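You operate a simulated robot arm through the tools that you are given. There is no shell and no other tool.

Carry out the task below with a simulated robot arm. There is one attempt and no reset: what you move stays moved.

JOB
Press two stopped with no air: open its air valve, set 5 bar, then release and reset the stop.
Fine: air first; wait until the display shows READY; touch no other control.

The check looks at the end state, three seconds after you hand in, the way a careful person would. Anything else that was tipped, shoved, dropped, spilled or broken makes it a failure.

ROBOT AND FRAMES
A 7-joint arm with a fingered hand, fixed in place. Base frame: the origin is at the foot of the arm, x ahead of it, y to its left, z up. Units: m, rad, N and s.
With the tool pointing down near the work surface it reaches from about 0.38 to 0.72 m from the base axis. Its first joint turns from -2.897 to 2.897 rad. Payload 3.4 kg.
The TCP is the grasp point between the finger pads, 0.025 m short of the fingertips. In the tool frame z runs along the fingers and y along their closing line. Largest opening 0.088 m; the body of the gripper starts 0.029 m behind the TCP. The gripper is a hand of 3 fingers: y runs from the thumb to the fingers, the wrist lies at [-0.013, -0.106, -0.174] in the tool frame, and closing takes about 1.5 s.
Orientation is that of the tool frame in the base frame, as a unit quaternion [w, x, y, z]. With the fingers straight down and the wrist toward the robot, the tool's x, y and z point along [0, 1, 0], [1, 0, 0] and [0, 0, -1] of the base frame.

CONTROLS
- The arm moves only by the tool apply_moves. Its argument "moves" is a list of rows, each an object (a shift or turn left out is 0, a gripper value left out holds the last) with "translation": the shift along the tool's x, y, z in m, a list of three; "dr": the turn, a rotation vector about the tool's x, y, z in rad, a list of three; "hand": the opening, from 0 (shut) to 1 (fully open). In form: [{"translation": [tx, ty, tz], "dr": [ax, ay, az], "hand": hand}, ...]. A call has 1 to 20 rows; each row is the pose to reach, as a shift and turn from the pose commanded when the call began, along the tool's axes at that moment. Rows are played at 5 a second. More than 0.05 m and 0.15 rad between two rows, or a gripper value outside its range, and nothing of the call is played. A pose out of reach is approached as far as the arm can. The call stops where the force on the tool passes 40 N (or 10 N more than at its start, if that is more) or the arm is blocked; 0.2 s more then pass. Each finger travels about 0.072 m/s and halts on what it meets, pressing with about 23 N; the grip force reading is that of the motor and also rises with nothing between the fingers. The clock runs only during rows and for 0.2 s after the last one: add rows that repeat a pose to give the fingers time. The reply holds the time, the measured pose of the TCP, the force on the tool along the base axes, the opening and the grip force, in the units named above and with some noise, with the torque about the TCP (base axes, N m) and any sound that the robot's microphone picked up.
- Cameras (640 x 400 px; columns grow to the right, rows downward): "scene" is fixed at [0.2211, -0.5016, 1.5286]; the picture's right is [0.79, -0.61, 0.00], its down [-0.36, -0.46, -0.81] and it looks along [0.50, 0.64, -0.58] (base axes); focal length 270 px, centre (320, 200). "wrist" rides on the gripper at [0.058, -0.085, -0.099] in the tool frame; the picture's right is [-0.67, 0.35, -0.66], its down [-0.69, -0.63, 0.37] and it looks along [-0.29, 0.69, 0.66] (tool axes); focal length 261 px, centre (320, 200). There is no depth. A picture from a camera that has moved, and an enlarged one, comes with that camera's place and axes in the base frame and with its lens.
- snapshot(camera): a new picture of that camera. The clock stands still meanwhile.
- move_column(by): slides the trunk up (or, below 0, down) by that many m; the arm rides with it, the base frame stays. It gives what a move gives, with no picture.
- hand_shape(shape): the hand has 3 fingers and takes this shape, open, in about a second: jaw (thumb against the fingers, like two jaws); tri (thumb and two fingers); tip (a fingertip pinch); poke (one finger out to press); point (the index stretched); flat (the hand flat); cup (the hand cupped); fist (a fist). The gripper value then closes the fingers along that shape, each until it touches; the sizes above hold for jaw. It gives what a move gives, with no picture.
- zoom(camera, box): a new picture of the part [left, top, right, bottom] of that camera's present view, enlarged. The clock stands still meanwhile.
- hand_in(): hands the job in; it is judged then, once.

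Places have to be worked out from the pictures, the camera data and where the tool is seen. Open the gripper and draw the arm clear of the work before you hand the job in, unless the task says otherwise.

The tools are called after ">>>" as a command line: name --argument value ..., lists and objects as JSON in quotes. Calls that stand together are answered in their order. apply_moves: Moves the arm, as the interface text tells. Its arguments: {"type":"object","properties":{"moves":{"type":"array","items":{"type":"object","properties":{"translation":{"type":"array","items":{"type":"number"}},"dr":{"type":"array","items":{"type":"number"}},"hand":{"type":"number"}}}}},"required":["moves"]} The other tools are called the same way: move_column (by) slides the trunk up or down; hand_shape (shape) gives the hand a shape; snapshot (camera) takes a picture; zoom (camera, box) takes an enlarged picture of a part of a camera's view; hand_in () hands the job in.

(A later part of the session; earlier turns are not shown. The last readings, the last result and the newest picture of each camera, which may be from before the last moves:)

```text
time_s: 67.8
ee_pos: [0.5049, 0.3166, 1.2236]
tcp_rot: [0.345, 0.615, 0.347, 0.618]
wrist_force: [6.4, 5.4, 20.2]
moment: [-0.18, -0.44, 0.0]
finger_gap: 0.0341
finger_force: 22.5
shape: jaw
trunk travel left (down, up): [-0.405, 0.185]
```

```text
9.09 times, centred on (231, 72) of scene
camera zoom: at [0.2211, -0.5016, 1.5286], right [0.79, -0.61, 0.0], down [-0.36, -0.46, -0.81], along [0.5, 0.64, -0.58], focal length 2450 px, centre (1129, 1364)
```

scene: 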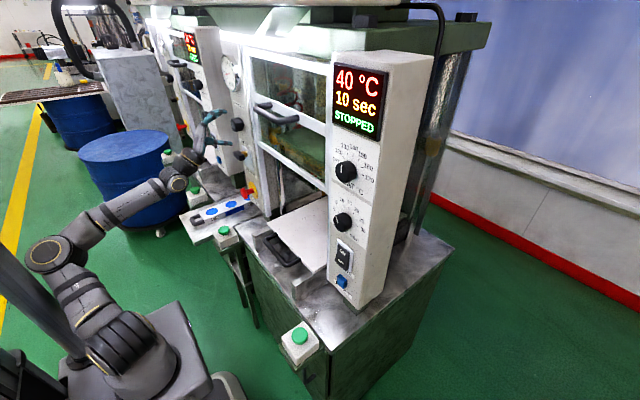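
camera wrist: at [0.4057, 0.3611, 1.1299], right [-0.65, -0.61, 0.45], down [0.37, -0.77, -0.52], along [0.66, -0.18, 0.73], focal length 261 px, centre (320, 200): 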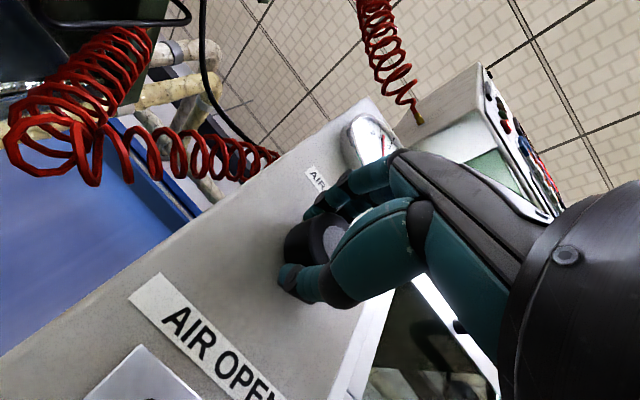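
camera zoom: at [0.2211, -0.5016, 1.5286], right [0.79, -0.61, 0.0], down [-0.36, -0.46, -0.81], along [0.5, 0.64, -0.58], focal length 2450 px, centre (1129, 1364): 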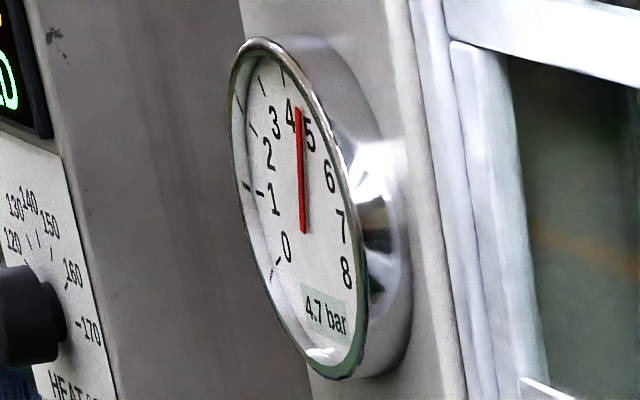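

Settled at 4.7. There is ~20 N upward side load, so I relieve it by moving up 2 mm before the final small turn, and read both.

>>> apply_moves --moves '[{"translation": [0.0013, 0.0014, 0]}, {"translation": [0.0013, 0.0014, 0]}, {"translation": [0.0013, 0.0014, 0]}, {"translation": [0.0013, 0.0014, 0]}]'

>>> zoom --camera "scene" --box '[215, 50, 247, 94]'

```text
time_s: 68.8
ee_pos: [0.5055, 0.3161, 1.2259]
tcp_rot: [0.345, 0.617, 0.346, 0.617]
wrist_force: [1.8, 1.9, 9.0]
moment: [-0.08, -0.27, -0.03]
finger_gap: 0.0333
finger_force: 22.8
shape: jaw
trunk travel left (down, up): [-0.405, 0.185]
```

```text
9.09 times, centred on (231, 72) of scene
camera zoom: at [0.2211, -0.5016, 1.5286], right [0.79, -0.61, 0.0], down [-0.36, -0.46, -0.81], along [0.5, 0.64, -0.58], focal length 2450 px, centre (1129, 1364)
```

zoom: 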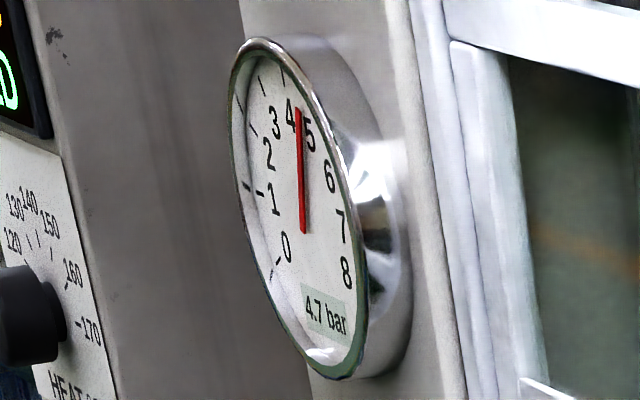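

Load halved with no change in reading. Now the final turn of 0.13 rad with another 1.5 mm relief.

>>> apply_moves --moves '[{"translation": [0.0008, 0.0013, 0], "dr": [0, 0, 0.05]}, {"translation": [0.0008, 0.0013, 0], "dr": [0, 0, 0.1]}, {"translation": [0.0008, 0.0013, 0], "dr": [0, 0, 0.13]}, {"translation": [0.0008, 0.0013, 0], "dr": [0, 0, 0.13]}, {"translation": [0.0008, 0.0013, 0], "dr": [0, 0, 0.13]}, {"translation": [0.0008, 0.0013, 0], "dr": [0, 0, 0.13]}, {"translation": [0.0008, 0.0013, 0], "dr": [0, 0, 0.13]}]'

>>> zoom --camera "scene" --box '[215, 50, 247, 94]'

```text
time_s: 70.4
ee_pos: [0.5053, 0.3171, 1.2275]
tcp_rot: [0.305, 0.638, 0.305, 0.638]
wrist_force: [0.0, 2.5, 7.4]
moment: [-0.07, -0.18, -0.04]
finger_gap: 0.0334
finger_force: 22.7
shape: jaw
trunk travel left (down, up): [-0.405, 0.185]
```

```text
9.09 times, centred on (231, 72) of scene
camera zoom: at [0.2211, -0.5016, 1.5286], right [0.79, -0.61, 0.0], down [-0.36, -0.46, -0.81], along [0.5, 0.64, -0.58], focal length 2450 px, centre (1129, 1364)
```

zoom: 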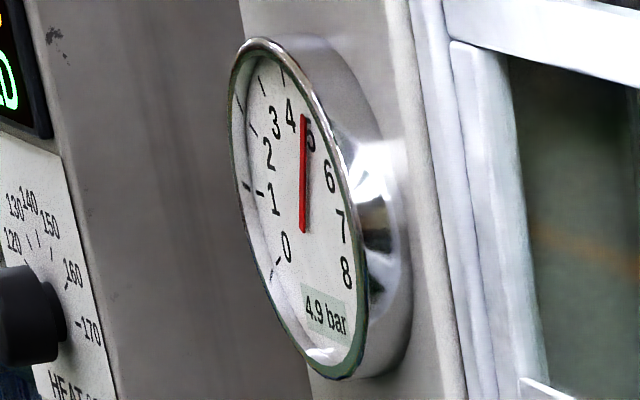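

4.9 bar. A further 0.05 rad with settle time.

>>> apply_moves --moves '[{"translation": [0.0005, 0.0008, 0], "dr": [0, 0, 0.05]}, {"translation": [0.0005, 0.0008, 0], "dr": [0, 0, 0.05]}, {"translation": [0.0005, 0.0008, 0], "dr": [0, 0, 0.05]}, {"translation": [0.0005, 0.0008, 0], "dr": [0, 0, 0.05]}, {"translation": [0.0005, 0.0008, 0], "dr": [0, 0, 0.05]}]'

>>> zoom --camera "scene" --box '[215, 50, 247, 94]'

```text
time_s: 71.6
ee_pos: [0.5055, 0.3187, 1.2269]
tcp_rot: [0.288, 0.645, 0.29, 0.646]
wrist_force: [1.0, 2.2, 6.7]
moment: [-0.06, -0.19, -0.03]
finger_gap: 0.0329
finger_force: 23.0
shape: jaw
trunk travel left (down, up): [-0.405, 0.185]
```

```text
9.09 times, centred on (231, 72) of scene
camera zoom: at [0.2211, -0.5016, 1.5286], right [0.79, -0.61, 0.0], down [-0.36, -0.46, -0.81], along [0.5, 0.64, -0.58], focal length 2450 px, centre (1129, 1364)
```

zoom: 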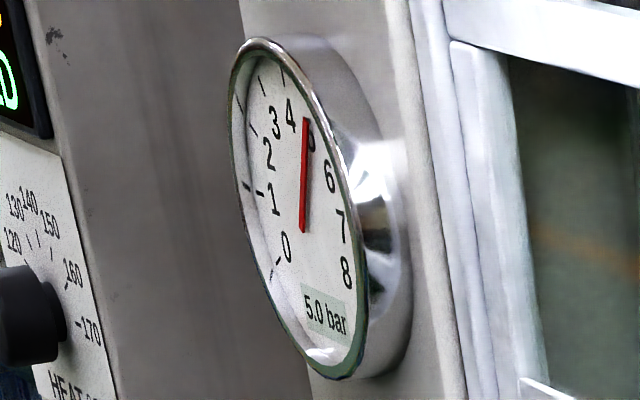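

5.0 bar. I open the fingers gently, wait, and read again before withdrawing.

>>> apply_moves --moves '[{"hand": 0.42}, {"hand": 0.5}, {"hand": 0.6}, {"hand": 0.8}, {"hand": 1}, {"hand": 1}, {"hand": 1}]'

>>> zoom --camera "scene" --box '[215, 50, 247, 94]'

>>> snapshot --camera "wrist"

```text
time_s: 73.2
ee_pos: [0.5051, 0.3174, 1.2272]
tcp_rot: [0.287, 0.645, 0.29, 0.646]
wrist_force: [0.5, 0.1, -0.1]
moment: [0.02, -0.06, -0.05]
finger_gap: 0.0875
finger_force: 0.1
shape: jaw
trunk travel left (down, up): [-0.405, 0.185]
```

```text
9.09 times, centred on (231, 72) of scene
camera zoom: at [0.2211, -0.5016, 1.5286], right [0.79, -0.61, 0.0], down [-0.36, -0.46, -0.81], along [0.5, 0.64, -0.58], focal length 2450 px, centre (1129, 1364)
```

zoom: 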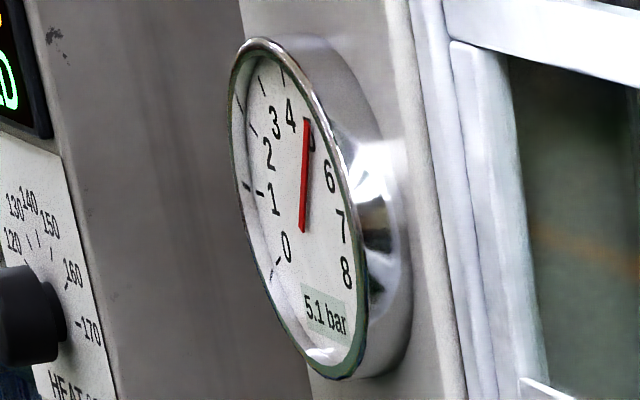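

```text
taken
camera wrist: at [0.4058, 0.4168, 1.2026], right [-0.65, -0.73, -0.19], down [0.37, -0.09, -0.93], along [0.66, -0.67, 0.33], focal length 261 px, centre (320, 200)
```

wrist: 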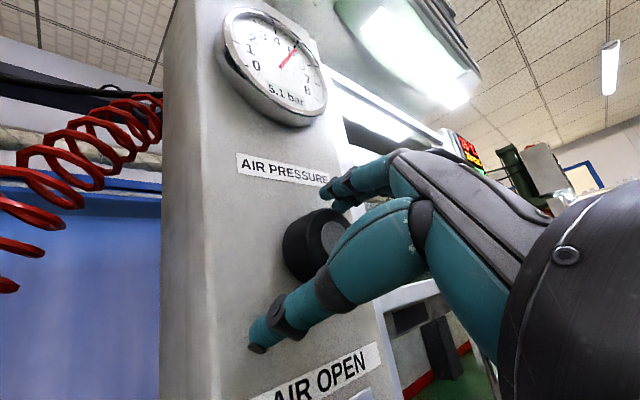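

Released, it reads 5.1 bar. I regrip and trim slightly counter-clockwise so it lands on 5.0.

>>> apply_moves --moves '[{"hand": 0.75}, {"hand": 0.6}, {"hand": 0.45}, {"hand": 0.3}, {"hand": 0.3}, {"hand": 0.3}, {"hand": 0.3}]'

>>> zoom --camera "scene" --box '[215, 50, 247, 94]'

```text
time_s: 74.8
ee_pos: [0.5059, 0.3166, 1.2285]
tcp_rot: [0.288, 0.645, 0.29, 0.646]
wrist_force: [1.5, -0.9, 6.5]
moment: [-0.06, -0.12, -0.02]
finger_gap: 0.0345
finger_force: 22.9
shape: jaw
trunk travel left (down, up): [-0.405, 0.185]
```

```text
9.09 times, centred on (231, 72) of scene
camera zoom: at [0.2211, -0.5016, 1.5286], right [0.79, -0.61, 0.0], down [-0.36, -0.46, -0.81], along [0.5, 0.64, -0.58], focal length 2450 px, centre (1129, 1364)
```

zoom: 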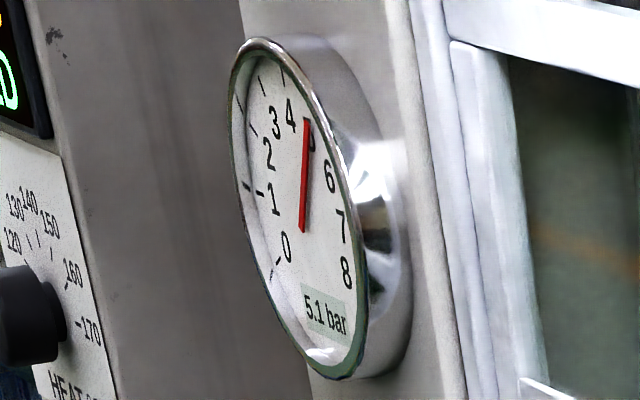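

Still 5.1 when gripped. I turn back 0.06 rad and read.

>>> apply_moves --moves '[{"dr": [0, 0, -0.03]}, {"dr": [0, 0, -0.06]}, {"dr": [0, 0, -0.06]}, {"dr": [0, 0, -0.06]}, {"dr": [0, 0, -0.06]}, {"dr": [0, 0, -0.06]}]'

>>> zoom --camera "scene" --box '[215, 50, 247, 94]'

```text
time_s: 76.2
ee_pos: [0.5053, 0.3171, 1.2289]
tcp_rot: [0.306, 0.637, 0.309, 0.637]
wrist_force: [-0.3, -3.0, 3.3]
moment: [-0.01, -0.14, -0.07]
finger_gap: 0.0341
finger_force: 22.9
shape: jaw
trunk travel left (down, up): [-0.405, 0.185]
```

```text
9.09 times, centred on (231, 72) of scene
camera zoom: at [0.2211, -0.5016, 1.5286], right [0.79, -0.61, 0.0], down [-0.36, -0.46, -0.81], along [0.5, 0.64, -0.58], focal length 2450 px, centre (1129, 1364)
```

zoom: 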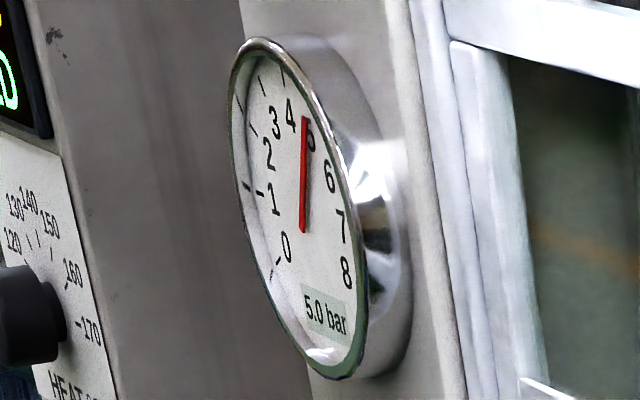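

5.0 bar. I release gently and read again.

>>> apply_moves --moves '[{"hand": 0.42}, {"hand": 0.5}, {"hand": 0.6}, {"hand": 0.8}, {"hand": 1}, {"hand": 1}, {"hand": 1}]'

>>> zoom --camera "scene" --box '[215, 50, 247, 94]'

```text
time_s: 77.8
ee_pos: [0.506, 0.3185, 1.2289]
tcp_rot: [0.307, 0.636, 0.31, 0.637]
wrist_force: [-0.3, 0.4, 0.2]
moment: [0.0, -0.01, 0.0]
finger_gap: 0.0875
finger_force: 0.0
shape: jaw
trunk travel left (down, up): [-0.405, 0.185]
```

```text
9.09 times, centred on (231, 72) of scene
camera zoom: at [0.2211, -0.5016, 1.5286], right [0.79, -0.61, 0.0], down [-0.36, -0.46, -0.81], along [0.5, 0.64, -0.58], focal length 2450 px, centre (1129, 1364)
```

zoom: 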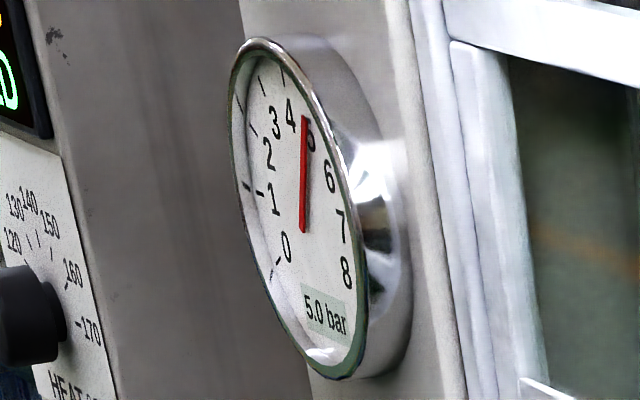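

5.0 bar holds after release. I withdraw straight back 8 cm and look at the STOP button and surroundings.

>>> apply_moves --moves '[{"translation": [0, 0, -0.02]}, {"translation": [0, 0, -0.04]}, {"translation": [0, 0, -0.06]}, {"translation": [0, 0, -0.08]}]'

>>> zoom --camera "scene" --box '[225, 175, 275, 210]'

>>> snapshot --camera "scene"

```text
time_s: 78.8
ee_pos: [0.4254, 0.3159, 1.2282]
tcp_rot: [0.307, 0.636, 0.309, 0.637]
wrist_force: [0.0, 0.1, 0.6]
moment: [0.0, 0.0, 0.0]
finger_gap: 0.0878
finger_force: 0.1
shape: jaw
trunk travel left (down, up): [-0.405, 0.185]
```

```text
11.43 times, centred on (250, 192) of scene
camera zoom: at [0.2211, -0.5016, 1.5286], right [0.79, -0.61, 0.0], down [-0.36, -0.46, -0.81], along [0.5, 0.64, -0.58], focal length 3080 px, centre (1120, 286)
```

zoom: 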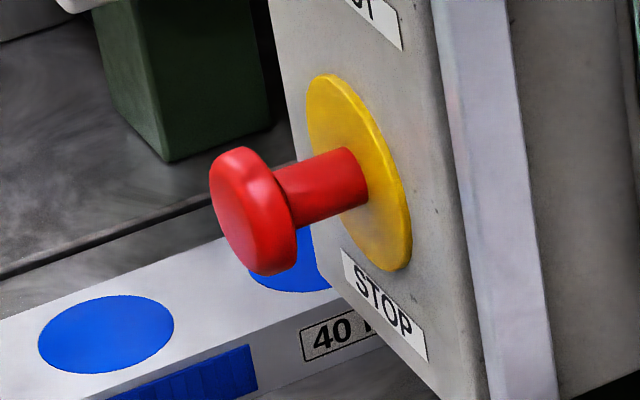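

```text
taken
```

scene: 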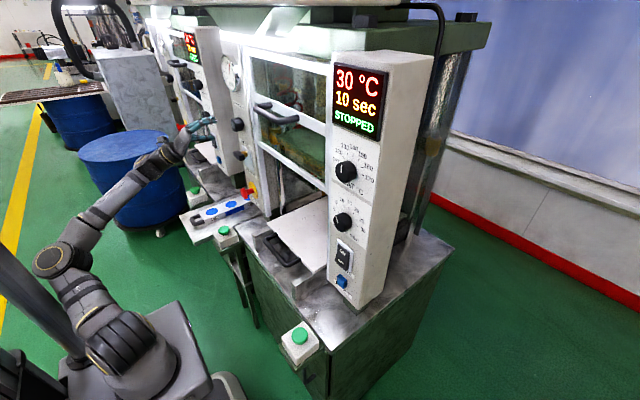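

STOP is a plain mushroom button (pull type, no arrows). I lower the trunk 0.17 m with the hand standing off in front of the panel.

>>> move_column --by -0.17

>>> snapshot --camera "wrist"

>>> snapshot --camera "scene"

```text
time_s: 80.7
ee_pos: [0.4259, 0.3172, 1.0591]
tcp_rot: [0.308, 0.637, 0.309, 0.636]
wrist_force: [0.3, -1.3, 0.2]
moment: [0.0, -0.01, 0.0]
finger_gap: 0.0878
finger_force: 0.0
shape: jaw
trunk travel left (down, up): [-0.235, 0.355]
```

```text
taken
camera wrist: at [0.3258, 0.4144, 1.0278], right [-0.65, -0.74, -0.14], down [0.37, -0.15, -0.92], along [0.66, -0.65, 0.37], focal length 261 px, centre (320, 200)
```

wrist: 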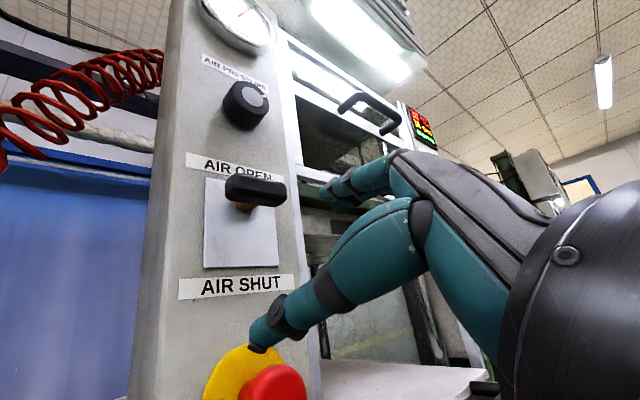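

```text
taken
```

scene: 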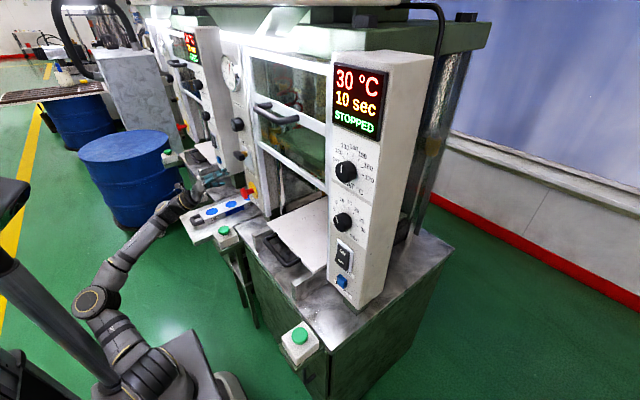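

I roll the hand to wrist-left (roll 0) while lowering to z≈1.0 to view the STOP button squarely.

>>> apply_moves --moves '[{"dr": [0, 0, 0.09]}, {"dr": [0, 0, 0.18]}, {"dr": [0, 0, 0.27]}, {"translation": [-0.008, -0.009, 0], "dr": [0, 0, 0.36]}, {"translation": [-0.016, -0.018, 0], "dr": [0, 0, 0.45]}, {"translation": [-0.024, -0.027, 0], "dr": [0, 0, 0.54]}, {"translation": [-0.032, -0.036, 0], "dr": [0, 0, 0.63]}, {"translation": [-0.04, -0.0446, 0], "dr": [0, 0, 0.72]}, {"translation": [-0.04, -0.0446, 0], "dr": [0, 0, 0.81]}, {"translation": [-0.04, -0.0446, 0], "dr": [0, 0, 0.9]}, {"translation": [-0.04, -0.0446, 0], "dr": [0, 0, 0.9]}]'

>>> snapshot --camera "wrist"

>>> snapshot --camera "scene"

```text
time_s: 83.1
ee_pos: [0.4253, 0.3137, 0.9985]
tcp_rot: [-0.001, 0.707, 0.001, 0.707]
wrist_force: [-0.1, -0.8, -0.3]
moment: [0.01, 0.01, 0.0]
finger_gap: 0.0877
finger_force: 0.0
shape: jaw
trunk travel left (down, up): [-0.235, 0.355]
```

```text
taken
camera wrist: at [0.3259, 0.3984, 1.0563], right [-0.66, -0.35, -0.67], down [0.36, 0.63, -0.69], along [0.66, -0.69, -0.29], focal length 261 px, centre (320, 200)
```

wrist: 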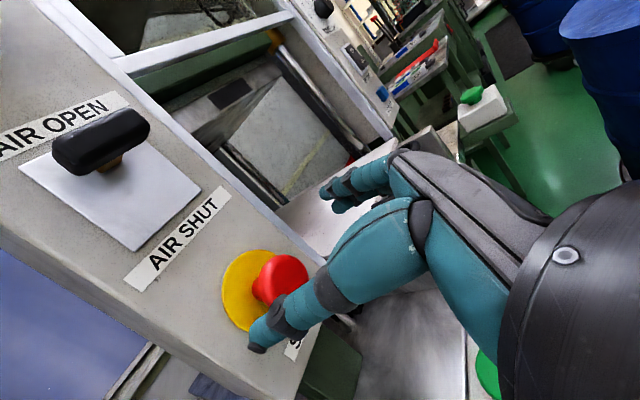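

```text
taken
```

scene: 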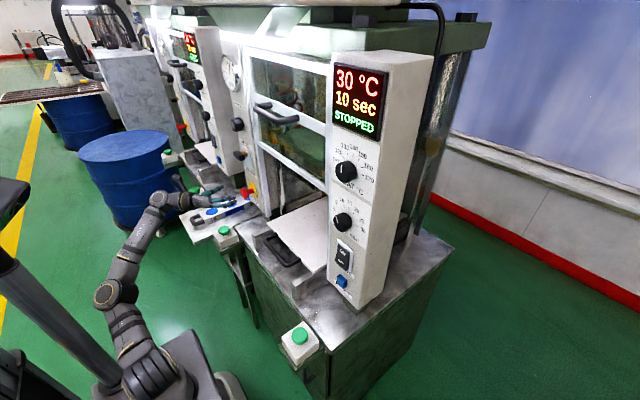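

The STOP head centre works out at ≈ (0.50, 0.311, 0.978); the green push button lies ~10 cm below the hand, so I stay level. I align and advance to x≈0.46 to check.

>>> apply_moves --moves '[{"translation": [-0.01, 0.001, 0.01]}, {"translation": [-0.0205, 0.002, 0.02]}, {"translation": [-0.0205, 0.002, 0.035]}, {"translation": [-0.0205, 0.002, 0.035]}]'

>>> snapshot --camera "wrist"

>>> zoom --camera "scene" --box '[175, 160, 285, 250]'

```text
time_s: 84.1
ee_pos: [0.4608, 0.31, 0.9796]
tcp_rot: [0.0, 0.707, 0.001, 0.707]
wrist_force: [0.8, 0.4, 0.3]
moment: [-0.02, 0.0, -0.01]
finger_gap: 0.0878
finger_force: 0.1
shape: jaw
trunk travel left (down, up): [-0.235, 0.355]
```

```text
taken
camera wrist: at [0.3614, 0.3958, 1.0361], right [-0.65, -0.35, -0.67], down [0.36, 0.63, -0.69], along [0.66, -0.69, -0.28], focal length 261 px, centre (320, 200)
```

wrist: 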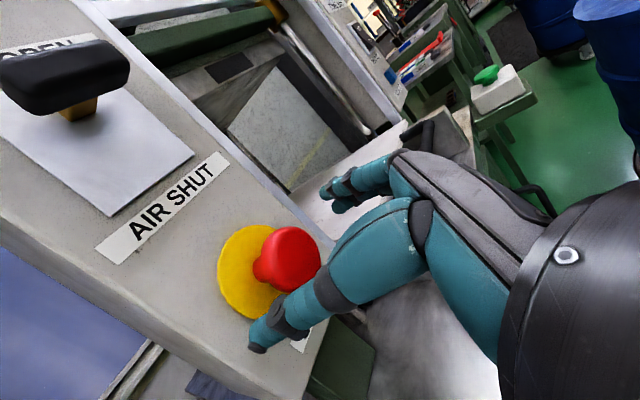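

```text
4.44 times, centred on (230, 205) of scene
camera zoom: at [0.2211, -0.5016, 1.5286], right [0.79, -0.61, 0.0], down [-0.36, -0.46, -0.81], along [0.5, 0.64, -0.58], focal length 1198 px, centre (720, 178)
```

zoom: 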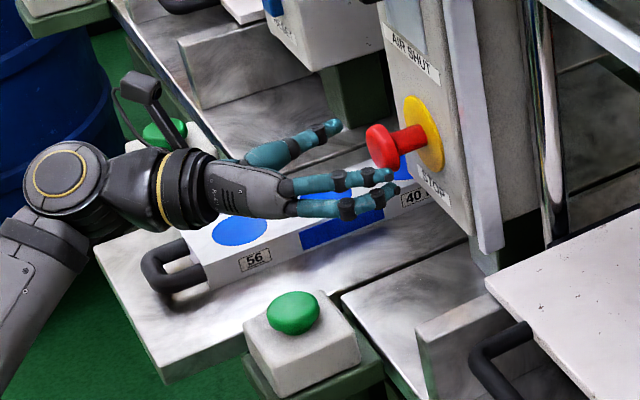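

The head centre re-estimates to (0.499, 0.311, 0.975). I advance 4.5 cm and 3 mm down, jaw straddling the head.

>>> apply_moves --moves '[{"translation": [-0.003, 0, 0.015]}, {"translation": [-0.003, 0, 0.03]}, {"translation": [-0.003, 0, 0.045]}, {"translation": [-0.003, 0, 0.045]}]'

>>> snapshot --camera "wrist"

>>> zoom --camera "scene" --box '[175, 160, 285, 250]'

```text
time_s: 85.1
ee_pos: [0.5062, 0.3113, 0.976]
tcp_rot: [-0.001, 0.707, 0.002, 0.707]
wrist_force: [-0.1, 1.0, 0.6]
moment: [-0.01, 0.0, 0.0]
finger_gap: 0.0875
finger_force: 0.2
shape: jaw
trunk travel left (down, up): [-0.235, 0.355]
```

```text
taken
camera wrist: at [0.4066, 0.3964, 1.0332], right [-0.66, -0.35, -0.67], down [0.36, 0.63, -0.69], along [0.66, -0.69, -0.28], focal length 261 px, centre (320, 200)
```

wrist: 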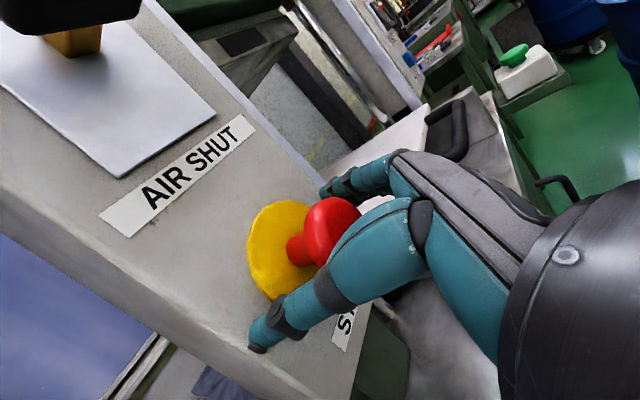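

```text
4.44 times, centred on (230, 205) of scene
camera zoom: at [0.2211, -0.5016, 1.5286], right [0.79, -0.61, 0.0], down [-0.36, -0.46, -0.81], along [0.5, 0.64, -0.58], focal length 1198 px, centre (720, 178)
```

zoom: 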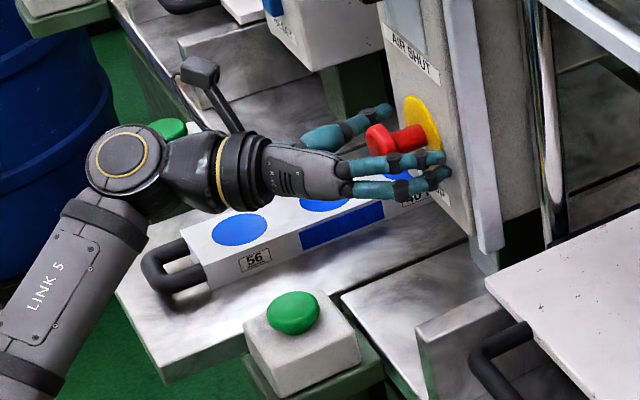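

The head sits between thumb and fingers. I close.

>>> apply_moves --moves '[{"hand": 0.75}, {"hand": 0.6}, {"hand": 0.45}, {"hand": 0.3}, {"hand": 0.15}, {"hand": 0.15}, {"hand": 0.15}]'

>>> snapshot --camera "wrist"

>>> zoom --camera "scene" --box '[175, 160, 285, 250]'

```text
time_s: 86.7
ee_pos: [0.5063, 0.3128, 0.9759]
tcp_rot: [0.0, 0.707, 0.002, 0.707]
wrist_force: [3.0, 3.4, 2.1]
moment: [0.04, -0.02, -0.14]
finger_gap: 0.0214
finger_force: 22.6
shape: jaw
trunk travel left (down, up): [-0.235, 0.355]
```

```text
taken
camera wrist: at [0.4067, 0.3968, 1.033], right [-0.65, -0.35, -0.67], down [0.36, 0.63, -0.69], along [0.66, -0.69, -0.28], focal length 261 px, centre (320, 200)
```

wrist: 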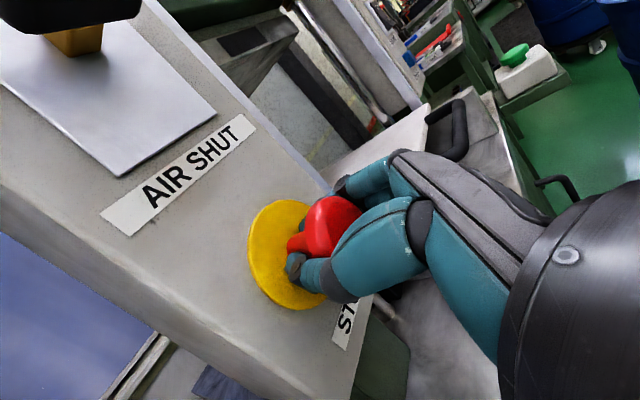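

```text
4.44 times, centred on (230, 205) of scene
camera zoom: at [0.2211, -0.5016, 1.5286], right [0.79, -0.61, 0.0], down [-0.36, -0.46, -0.81], along [0.5, 0.64, -0.58], focal length 1198 px, centre (720, 178)
```

zoom: 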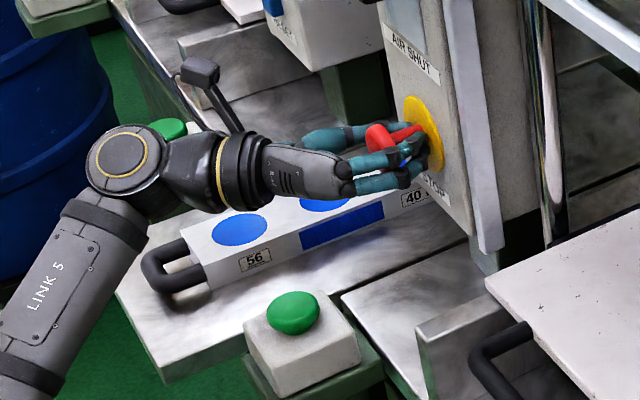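

Fingers are hooked behind the head around the stem. I pull gently, 3 mm per step, watching the force.

>>> apply_moves --moves '[{"translation": [0, 0, -0.003]}, {"translation": [0, 0, -0.006]}, {"translation": [0, 0, -0.009]}, {"translation": [0, 0, -0.012]}, {"translation": [0, 0, -0.012]}]'

>>> snapshot --camera "wrist"

>>> snapshot --camera "scene"

>>> zoom --camera "scene" --box '[225, 175, 275, 210]'

```text
time_s: 87.9
ee_pos: [0.4959, 0.3124, 0.974]
tcp_rot: [0.0, 0.707, 0.002, 0.707]
wrist_force: [23.6, 8.6, 9.7]
moment: [-0.08, -0.01, -0.28]
finger_gap: 0.0213
finger_force: 22.9
shape: jaw
trunk travel left (down, up): [-0.235, 0.355]
```

```text
taken
camera wrist: at [0.3962, 0.3964, 1.0317], right [-0.66, -0.35, -0.67], down [0.36, 0.63, -0.69], along [0.66, -0.69, -0.28], focal length 261 px, centre (320, 200)
```

wrist: 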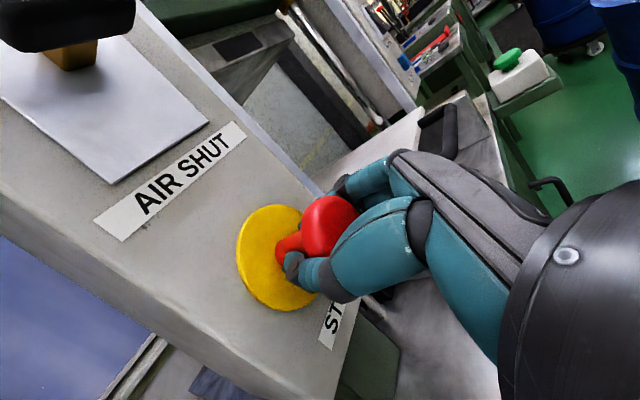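

```text
taken
```

scene: 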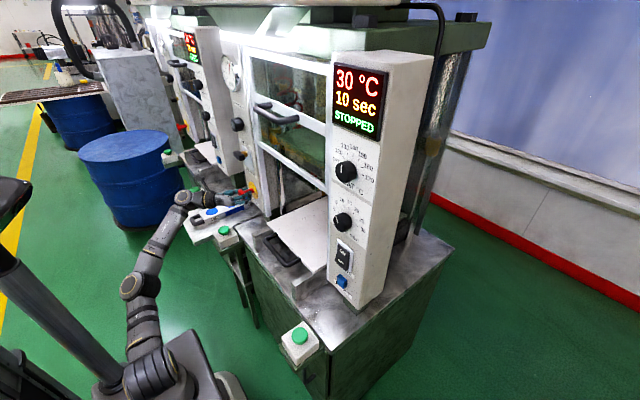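

```text
11.43 times, centred on (250, 192) of scene
camera zoom: at [0.2211, -0.5016, 1.5286], right [0.79, -0.61, 0.0], down [-0.36, -0.46, -0.81], along [0.5, 0.64, -0.58], focal length 3080 px, centre (1120, 286)
```

zoom: 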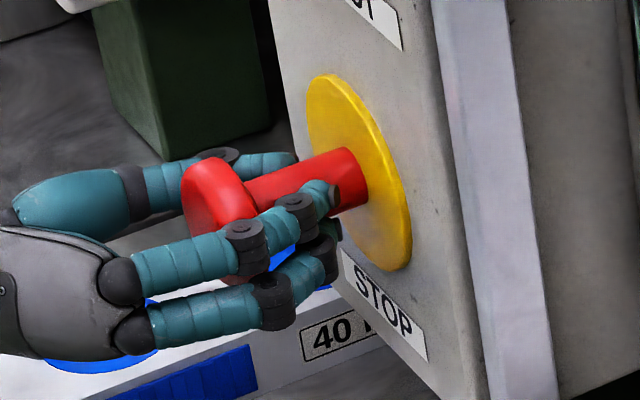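

The head moved out ~1 cm with 24 N. I pull up to 4 mm more to make sure it is at its end, then release and check that it stays out.

>>> apply_moves --moves '[{"translation": [0, 0, -0.002]}, {"translation": [0, 0, -0.004]}, {"translation": [0, 0, -0.004]}]'

>>> zoom --camera "scene" --box '[225, 175, 275, 210]'

```text
time_s: 88.7
ee_pos: [0.4944, 0.3121, 0.9737]
tcp_rot: [0.001, 0.708, 0.001, 0.706]
wrist_force: [34.1, 10.8, 11.0]
moment: [-0.09, 0.01, -0.3]
finger_gap: 0.0214
finger_force: 22.6
shape: jaw
trunk travel left (down, up): [-0.235, 0.355]
```

```text
11.43 times, centred on (250, 192) of scene
camera zoom: at [0.2211, -0.5016, 1.5286], right [0.79, -0.61, 0.0], down [-0.36, -0.46, -0.81], along [0.5, 0.64, -0.58], focal length 3080 px, centre (1120, 286)
```

zoom: 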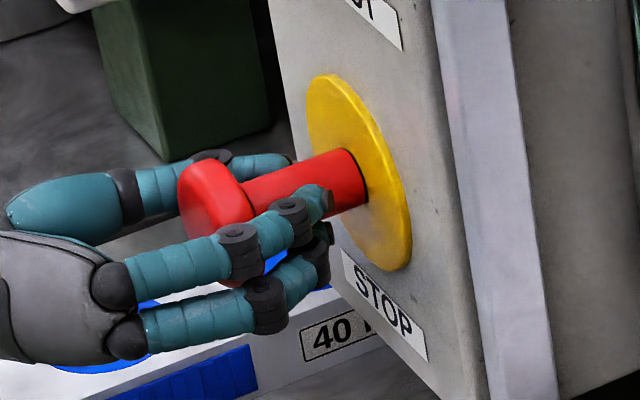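

Force rises without motion: end of travel. I ease back 4 mm and open the hand.

>>> apply_moves --moves '[{"translation": [0, 0, 0.003]}, {"translation": [0, 0, 0.003], "hand": 0.5}, {"translation": [0, 0, 0.003], "hand": 1}, {"translation": [0, 0, 0.003], "hand": 1}, {"translation": [0, 0, 0.003], "hand": 1}, {"translation": [0, 0, 0.003], "hand": 1}]'

>>> zoom --camera "scene" --box '[225, 175, 275, 210]'

>>> snapshot --camera "scene"

```text
time_s: 90.1
ee_pos: [0.4937, 0.3107, 0.9757]
tcp_rot: [-0.001, 0.708, 0.002, 0.707]
wrist_force: [0.4, 0.8, -0.9]
moment: [-0.02, -0.03, 0.01]
finger_gap: 0.0875
finger_force: 0.1
shape: jaw
trunk travel left (down, up): [-0.235, 0.355]
```

```text
11.43 times, centred on (250, 192) of scene
camera zoom: at [0.2211, -0.5016, 1.5286], right [0.79, -0.61, 0.0], down [-0.36, -0.46, -0.81], along [0.5, 0.64, -0.58], focal length 3080 px, centre (1120, 286)
```

zoom: 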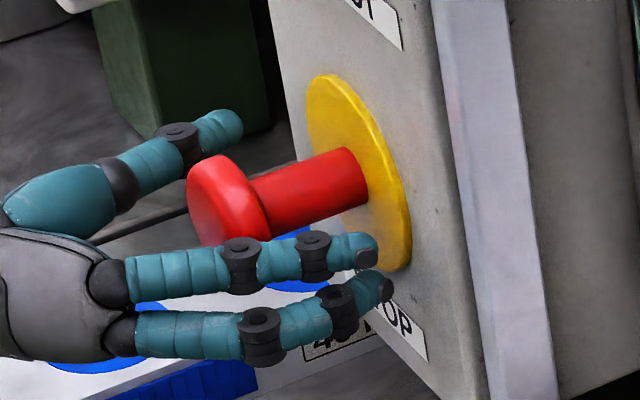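

```text
taken
```

scene: 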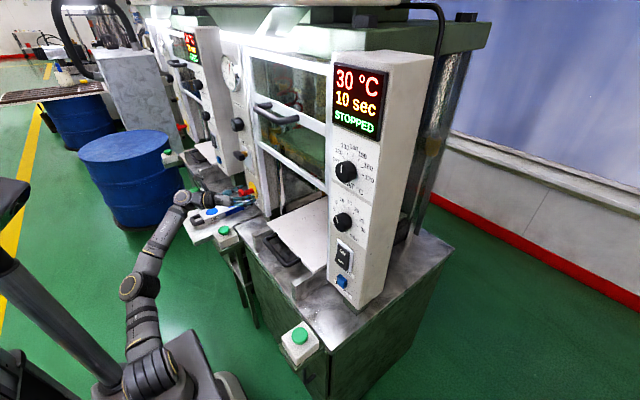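

The button stays out (longer stem). RESET triangulates to ≈ (0.53, -0.194, 0.965). I withdraw straight back 9 cm, then rise 10 cm to travel clear of the bench items.

>>> apply_moves --moves '[{"translation": [0, 0, -0.02]}, {"translation": [0, 0, -0.04]}, {"translation": [0, 0, -0.06]}, {"translation": [0, 0, -0.08]}, {"translation": [0.02, 0, -0.09]}, {"translation": [0.05, 0, -0.09]}, {"translation": [0.08, 0, -0.09]}, {"translation": [0.1, 0, -0.09]}]'

>>> snapshot --camera "wrist"

>>> snapshot --camera "scene"

>>> zoom --camera "scene" --box '[225, 175, 275, 210]'

```text
time_s: 91.9
ee_pos: [0.4029, 0.3118, 1.0756]
tcp_rot: [0.001, 0.707, 0.001, 0.707]
wrist_force: [-0.5, 0.7, 0.5]
moment: [-0.01, -0.01, -0.03]
finger_gap: 0.0877
finger_force: 0.1
shape: jaw
trunk travel left (down, up): [-0.235, 0.355]
```

```text
taken
camera wrist: at [0.3031, 0.3959, 1.1328], right [-0.65, -0.35, -0.67], down [0.36, 0.63, -0.69], along [0.66, -0.69, -0.28], focal length 261 px, centre (320, 200)
```

wrist: 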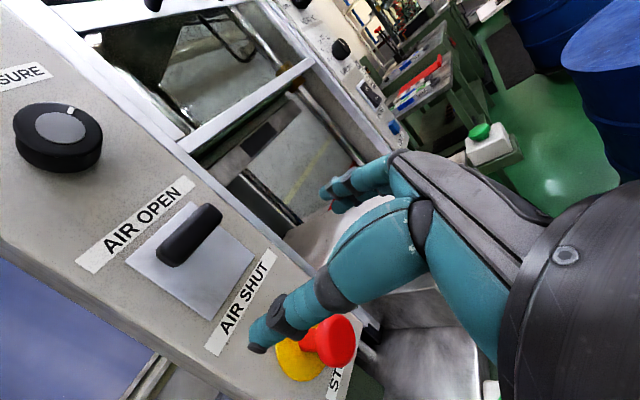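

```text
taken
```

scene: 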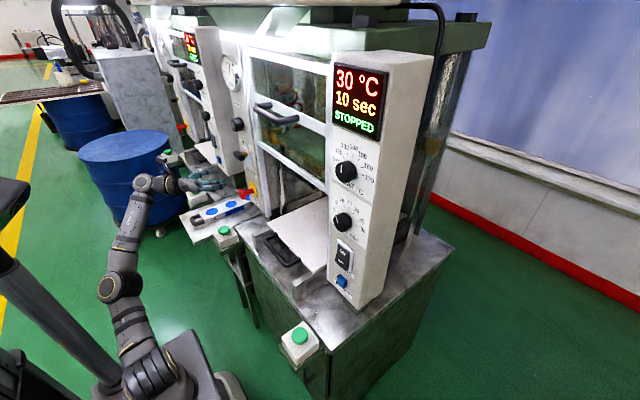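

```text
11.43 times, centred on (250, 192) of scene
camera zoom: at [0.2211, -0.5016, 1.5286], right [0.79, -0.61, 0.0], down [-0.36, -0.46, -0.81], along [0.5, 0.64, -0.58], focal length 3080 px, centre (1120, 286)
```

zoom: 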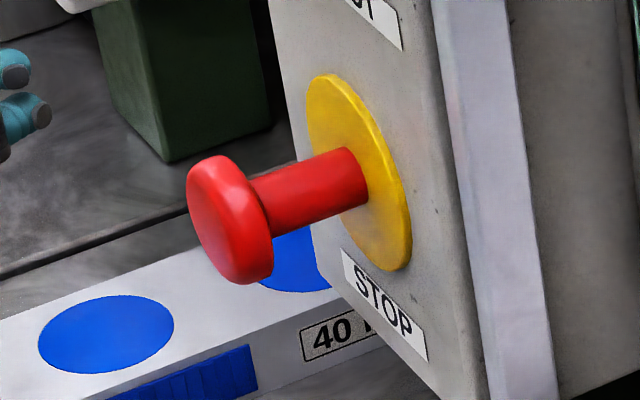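

The stop stays released; display still STOPPED until reset. I move toward the right in free space: up 10 cm and 10 cm right first, then lower the trunk so the arm isn't folded too tightly.

>>> apply_moves --moves '[{"translation": [0.025, 0.025, 0]}, {"translation": [0.05, 0.05, 0]}, {"translation": [0.075, 0.075, 0]}, {"translation": [0.1, 0.1, 0]}, {"translation": [0.1, 0.1, 0]}]'

>>> move_column --by -0.12

>>> snapshot --camera "scene"

```text
time_s: 93.1
ee_pos: [0.4037, 0.2111, 1.1749]
tcp_rot: [0.0, 0.708, 0.002, 0.707]
wrist_force: [0.0, -0.1, -0.8]
moment: [0.02, 0.0, -0.04]
finger_gap: 0.0875
finger_force: 0.2
shape: jaw
trunk travel left (down, up): [-0.235, 0.355]
```

```text
time_s: 94.6
ee_pos: [0.4043, 0.2114, 1.0553]
tcp_rot: [0.0, 0.707, 0.002, 0.707]
wrist_force: [-0.4, 0.4, 0.2]
moment: [0.03, 0.02, -0.01]
finger_gap: 0.0877
finger_force: 0.0
shape: jaw
trunk travel left (down, up): [-0.115, 0.475]
```

```text
taken
```

scene: 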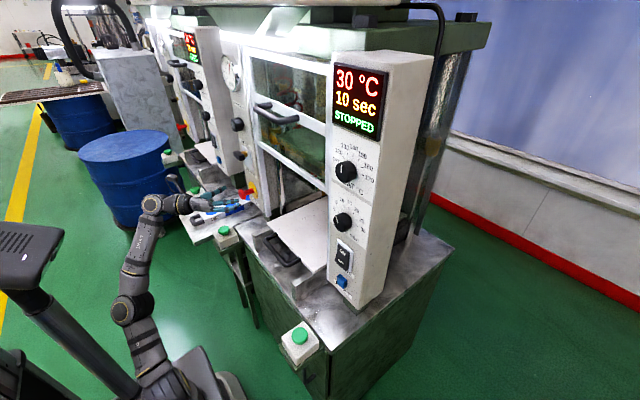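

Fine so far. I continue right to y≈0.0 with a small rise.

>>> apply_moves --moves '[{"translation": [0.01, 0.03, 0]}, {"translation": [0.02, 0.06, 0]}, {"translation": [0.03, 0.09, 0]}, {"translation": [0.04, 0.12, 0]}, {"translation": [0.045, 0.15, 0]}, {"translation": [0.045, 0.18, 0]}, {"translation": [0.045, 0.21, 0]}, {"translation": [0.045, 0.21, 0]}]'

>>> snapshot --camera "scene"

>>> snapshot --camera "wrist"

```text
time_s: 96.4
ee_pos: [0.4041, 0.0015, 1.0989]
tcp_rot: [-0.001, 0.707, 0.001, 0.707]
wrist_force: [0.4, -0.2, -0.4]
moment: [-0.03, -0.01, 0.0]
finger_gap: 0.0878
finger_force: 0.1
shape: jaw
trunk travel left (down, up): [-0.115, 0.475]
```

```text
taken
```

scene: 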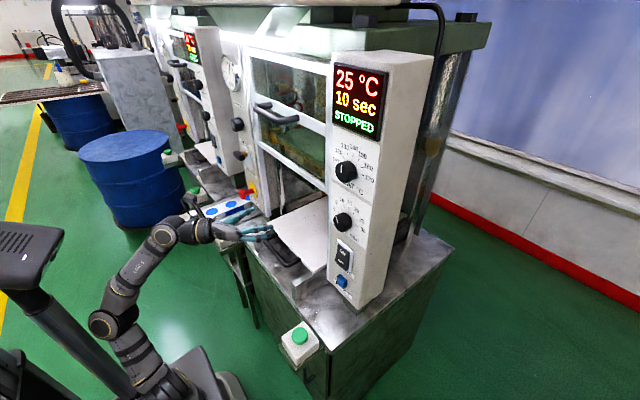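

```text
taken
camera wrist: at [0.3048, 0.0859, 1.1566], right [-0.65, -0.35, -0.67], down [0.36, 0.63, -0.69], along [0.66, -0.69, -0.28], focal length 261 px, centre (320, 200)
```

wrist: 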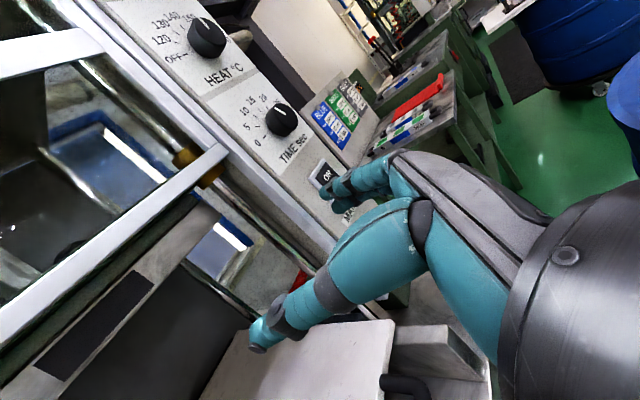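

Works well. Here in free space I change the hand to "poke" and look at where the finger is.

>>> hand_shape --shape "poke"

>>> snapshot --camera "wrist"

>>> zoom --camera "scene" --box '[140, 170, 300, 290]'

```text
time_s: 97.3
ee_pos: [0.4042, 0.0018, 1.0993]
tcp_rot: [0.0, 0.707, 0.002, 0.707]
wrist_force: [0.4, 0.3, -0.4]
moment: [0.04, -0.01, -0.04]
finger_gap: 0.0001
finger_force: 0.0
shape: poke
trunk travel left (down, up): [-0.115, 0.475]
```

```text
taken
camera wrist: at [0.3048, 0.0862, 1.1566], right [-0.65, -0.35, -0.67], down [0.36, 0.63, -0.69], along [0.66, -0.69, -0.28], focal length 261 px, centre (320, 200)
```

wrist: 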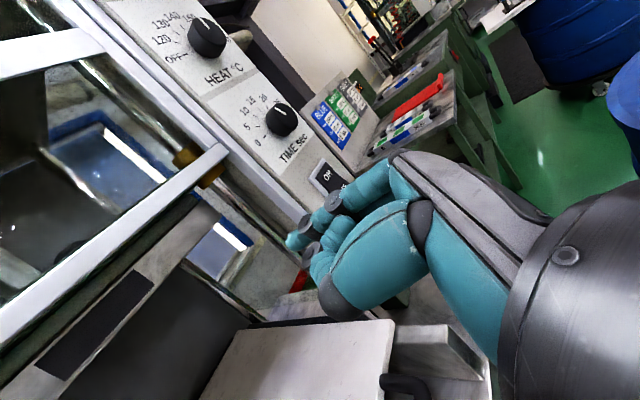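

```text
3.33 times, centred on (220, 230) of scene
camera zoom: at [0.2211, -0.5016, 1.5286], right [0.79, -0.61, 0.0], down [-0.36, -0.46, -0.81], along [0.5, 0.64, -0.58], focal length 898 px, centre (653, 100)
```

zoom: 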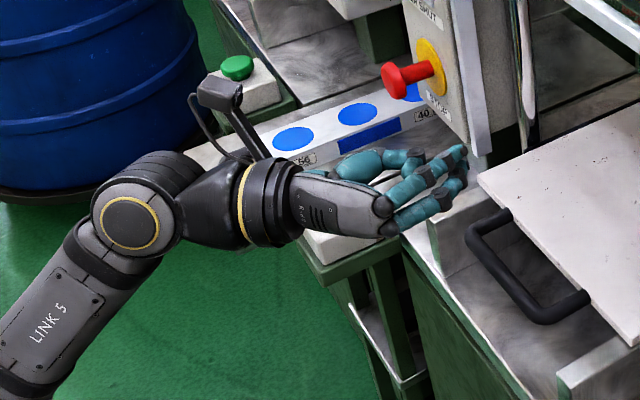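

In poke shape the index tip is at TCP + (0.027, -0.003, +0.008). I move right to y≈-0.19 at z≈1.08 with tip well short of the column, then look.

>>> apply_moves --moves '[{"translation": [0, 0.03, -0.005]}, {"translation": [0, 0.06, -0.01]}, {"translation": [0, 0.09, -0.01]}, {"translation": [0, 0.12, -0.01]}, {"translation": [0, 0.15, -0.01]}, {"translation": [-0.01, 0.18, -0.01]}, {"translation": [-0.02, 0.193, -0.01]}, {"translation": [-0.02, 0.193, -0.01]}]'

>>> snapshot --camera "scene"

>>> snapshot --camera "wrist"

```text
time_s: 99.1
ee_pos: [0.3958, -0.1911, 1.0811]
tcp_rot: [-0.001, 0.707, 0.002, 0.707]
wrist_force: [-0.5, 0.1, -0.5]
moment: [0.0, 0.01, -0.01]
finger_gap: 0.0
finger_force: 0.0
shape: poke
trunk travel left (down, up): [-0.115, 0.475]
```

```text
taken
```

scene: 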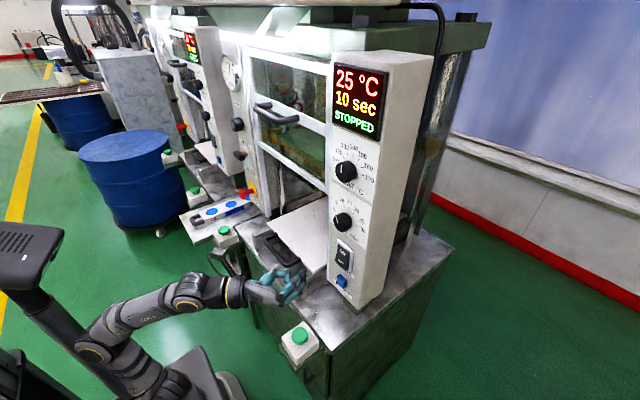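

```text
taken
camera wrist: at [0.296, -0.107, 1.1381], right [-0.65, -0.35, -0.67], down [0.36, 0.63, -0.69], along [0.66, -0.69, -0.28], focal length 261 px, centre (320, 200)
```

wrist: 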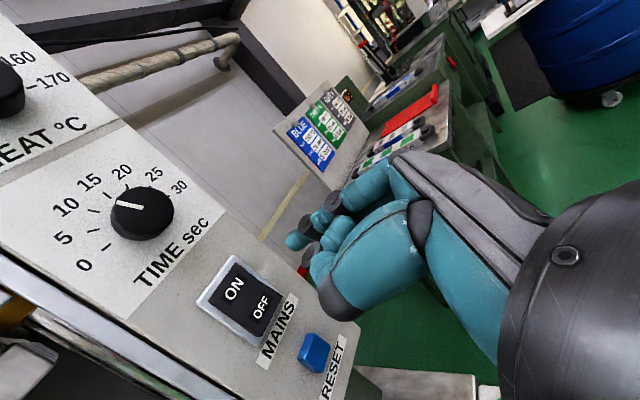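

Clear view of RESET: ≈ (0.525, -0.192, 0.964). I descend diagonally forward to put the index tip ~2-3 cm in front of it, staying above the green button.

>>> apply_moves --moves '[{"translation": [-0.02, 0, 0.015]}, {"translation": [-0.045, 0, 0.03]}, {"translation": [-0.07, 0, 0.045]}, {"translation": [-0.095, 0, 0.058]}, {"translation": [-0.122, -0.001, 0.07]}, {"translation": [-0.122, -0.001, 0.07]}]'

>>> snapshot --camera "wrist"

>>> zoom --camera "scene" --box '[260, 220, 400, 350]'

```text
time_s: 100.5
ee_pos: [0.4654, -0.1888, 0.9569]
tcp_rot: [0.0, 0.707, 0.002, 0.707]
wrist_force: [-0.5, 0.0, -0.3]
moment: [0.01, -0.01, -0.01]
finger_gap: 0.0001
finger_force: 0.0
shape: poke
trunk travel left (down, up): [-0.115, 0.475]
```

```text
taken
camera wrist: at [0.3653, -0.1044, 1.0149], right [-0.65, -0.35, -0.67], down [0.36, 0.63, -0.69], along [0.66, -0.69, -0.28], focal length 261 px, centre (320, 200)
```

wrist: 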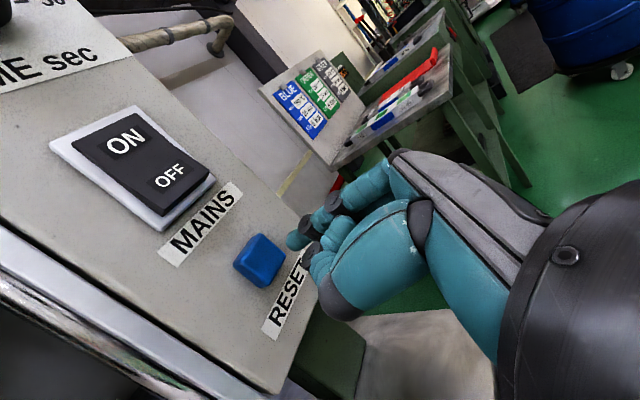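

```text
3.08 times, centred on (330, 285) of scene
camera zoom: at [0.2211, -0.5016, 1.5286], right [0.79, -0.61, 0.0], down [-0.36, -0.46, -0.81], along [0.5, 0.64, -0.58], focal length 829 px, centre (289, -62)
```

zoom: 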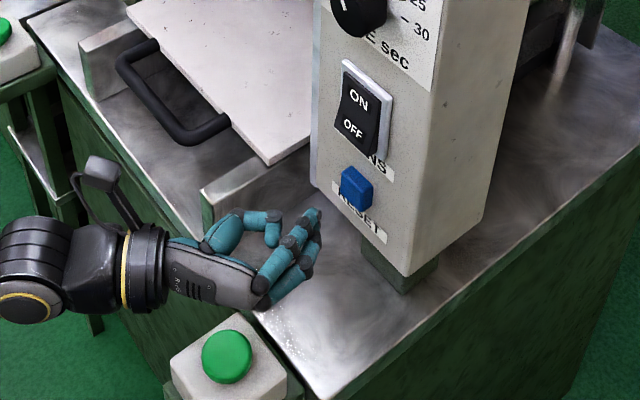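

RESET refines to (0.522, -0.187, 0.967); the index tip is at about (0.492, -0.192, 0.965). I correct 4 mm left, 2 mm up and advance 2.2 cm.

>>> apply_moves --moves '[{"translation": [0.002, -0.004, 0]}, {"translation": [0.002, -0.004, 0.008]}, {"translation": [0.002, -0.004, 0.015]}, {"translation": [0.002, -0.004, 0.022]}, {"translation": [0.002, -0.004, 0.022]}]'

>>> snapshot --camera "wrist"

>>> zoom --camera "scene" --box '[300, 230, 380, 300]'

```text
time_s: 101.7
ee_pos: [0.4872, -0.1867, 0.9613]
tcp_rot: [-0.001, 0.707, 0.002, 0.707]
wrist_force: [-0.4, 0.4, 0.4]
moment: [0.0, 0.01, -0.02]
finger_gap: 0.0
finger_force: 0.1
shape: poke
trunk travel left (down, up): [-0.115, 0.475]
```

```text
taken
camera wrist: at [0.3874, -0.1016, 1.0182], right [-0.65, -0.35, -0.67], down [0.36, 0.63, -0.69], along [0.66, -0.69, -0.28], focal length 261 px, centre (320, 200)
```

wrist: 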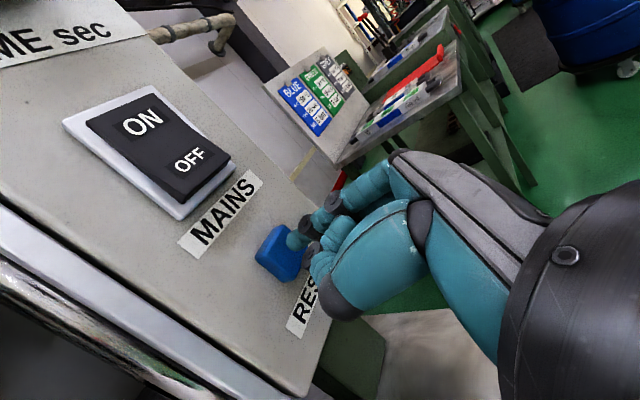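

```text
5.71 times, centred on (340, 265) of scene
camera zoom: at [0.2211, -0.5016, 1.5286], right [0.79, -0.61, 0.0], down [-0.36, -0.46, -0.81], along [0.5, 0.64, -0.58], focal length 1540 px, centre (206, -171)
```

zoom: 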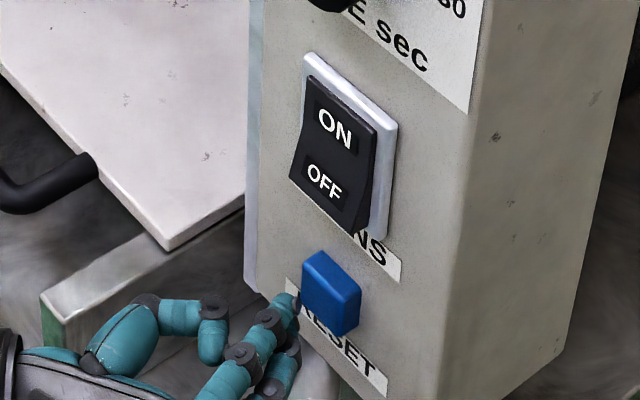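

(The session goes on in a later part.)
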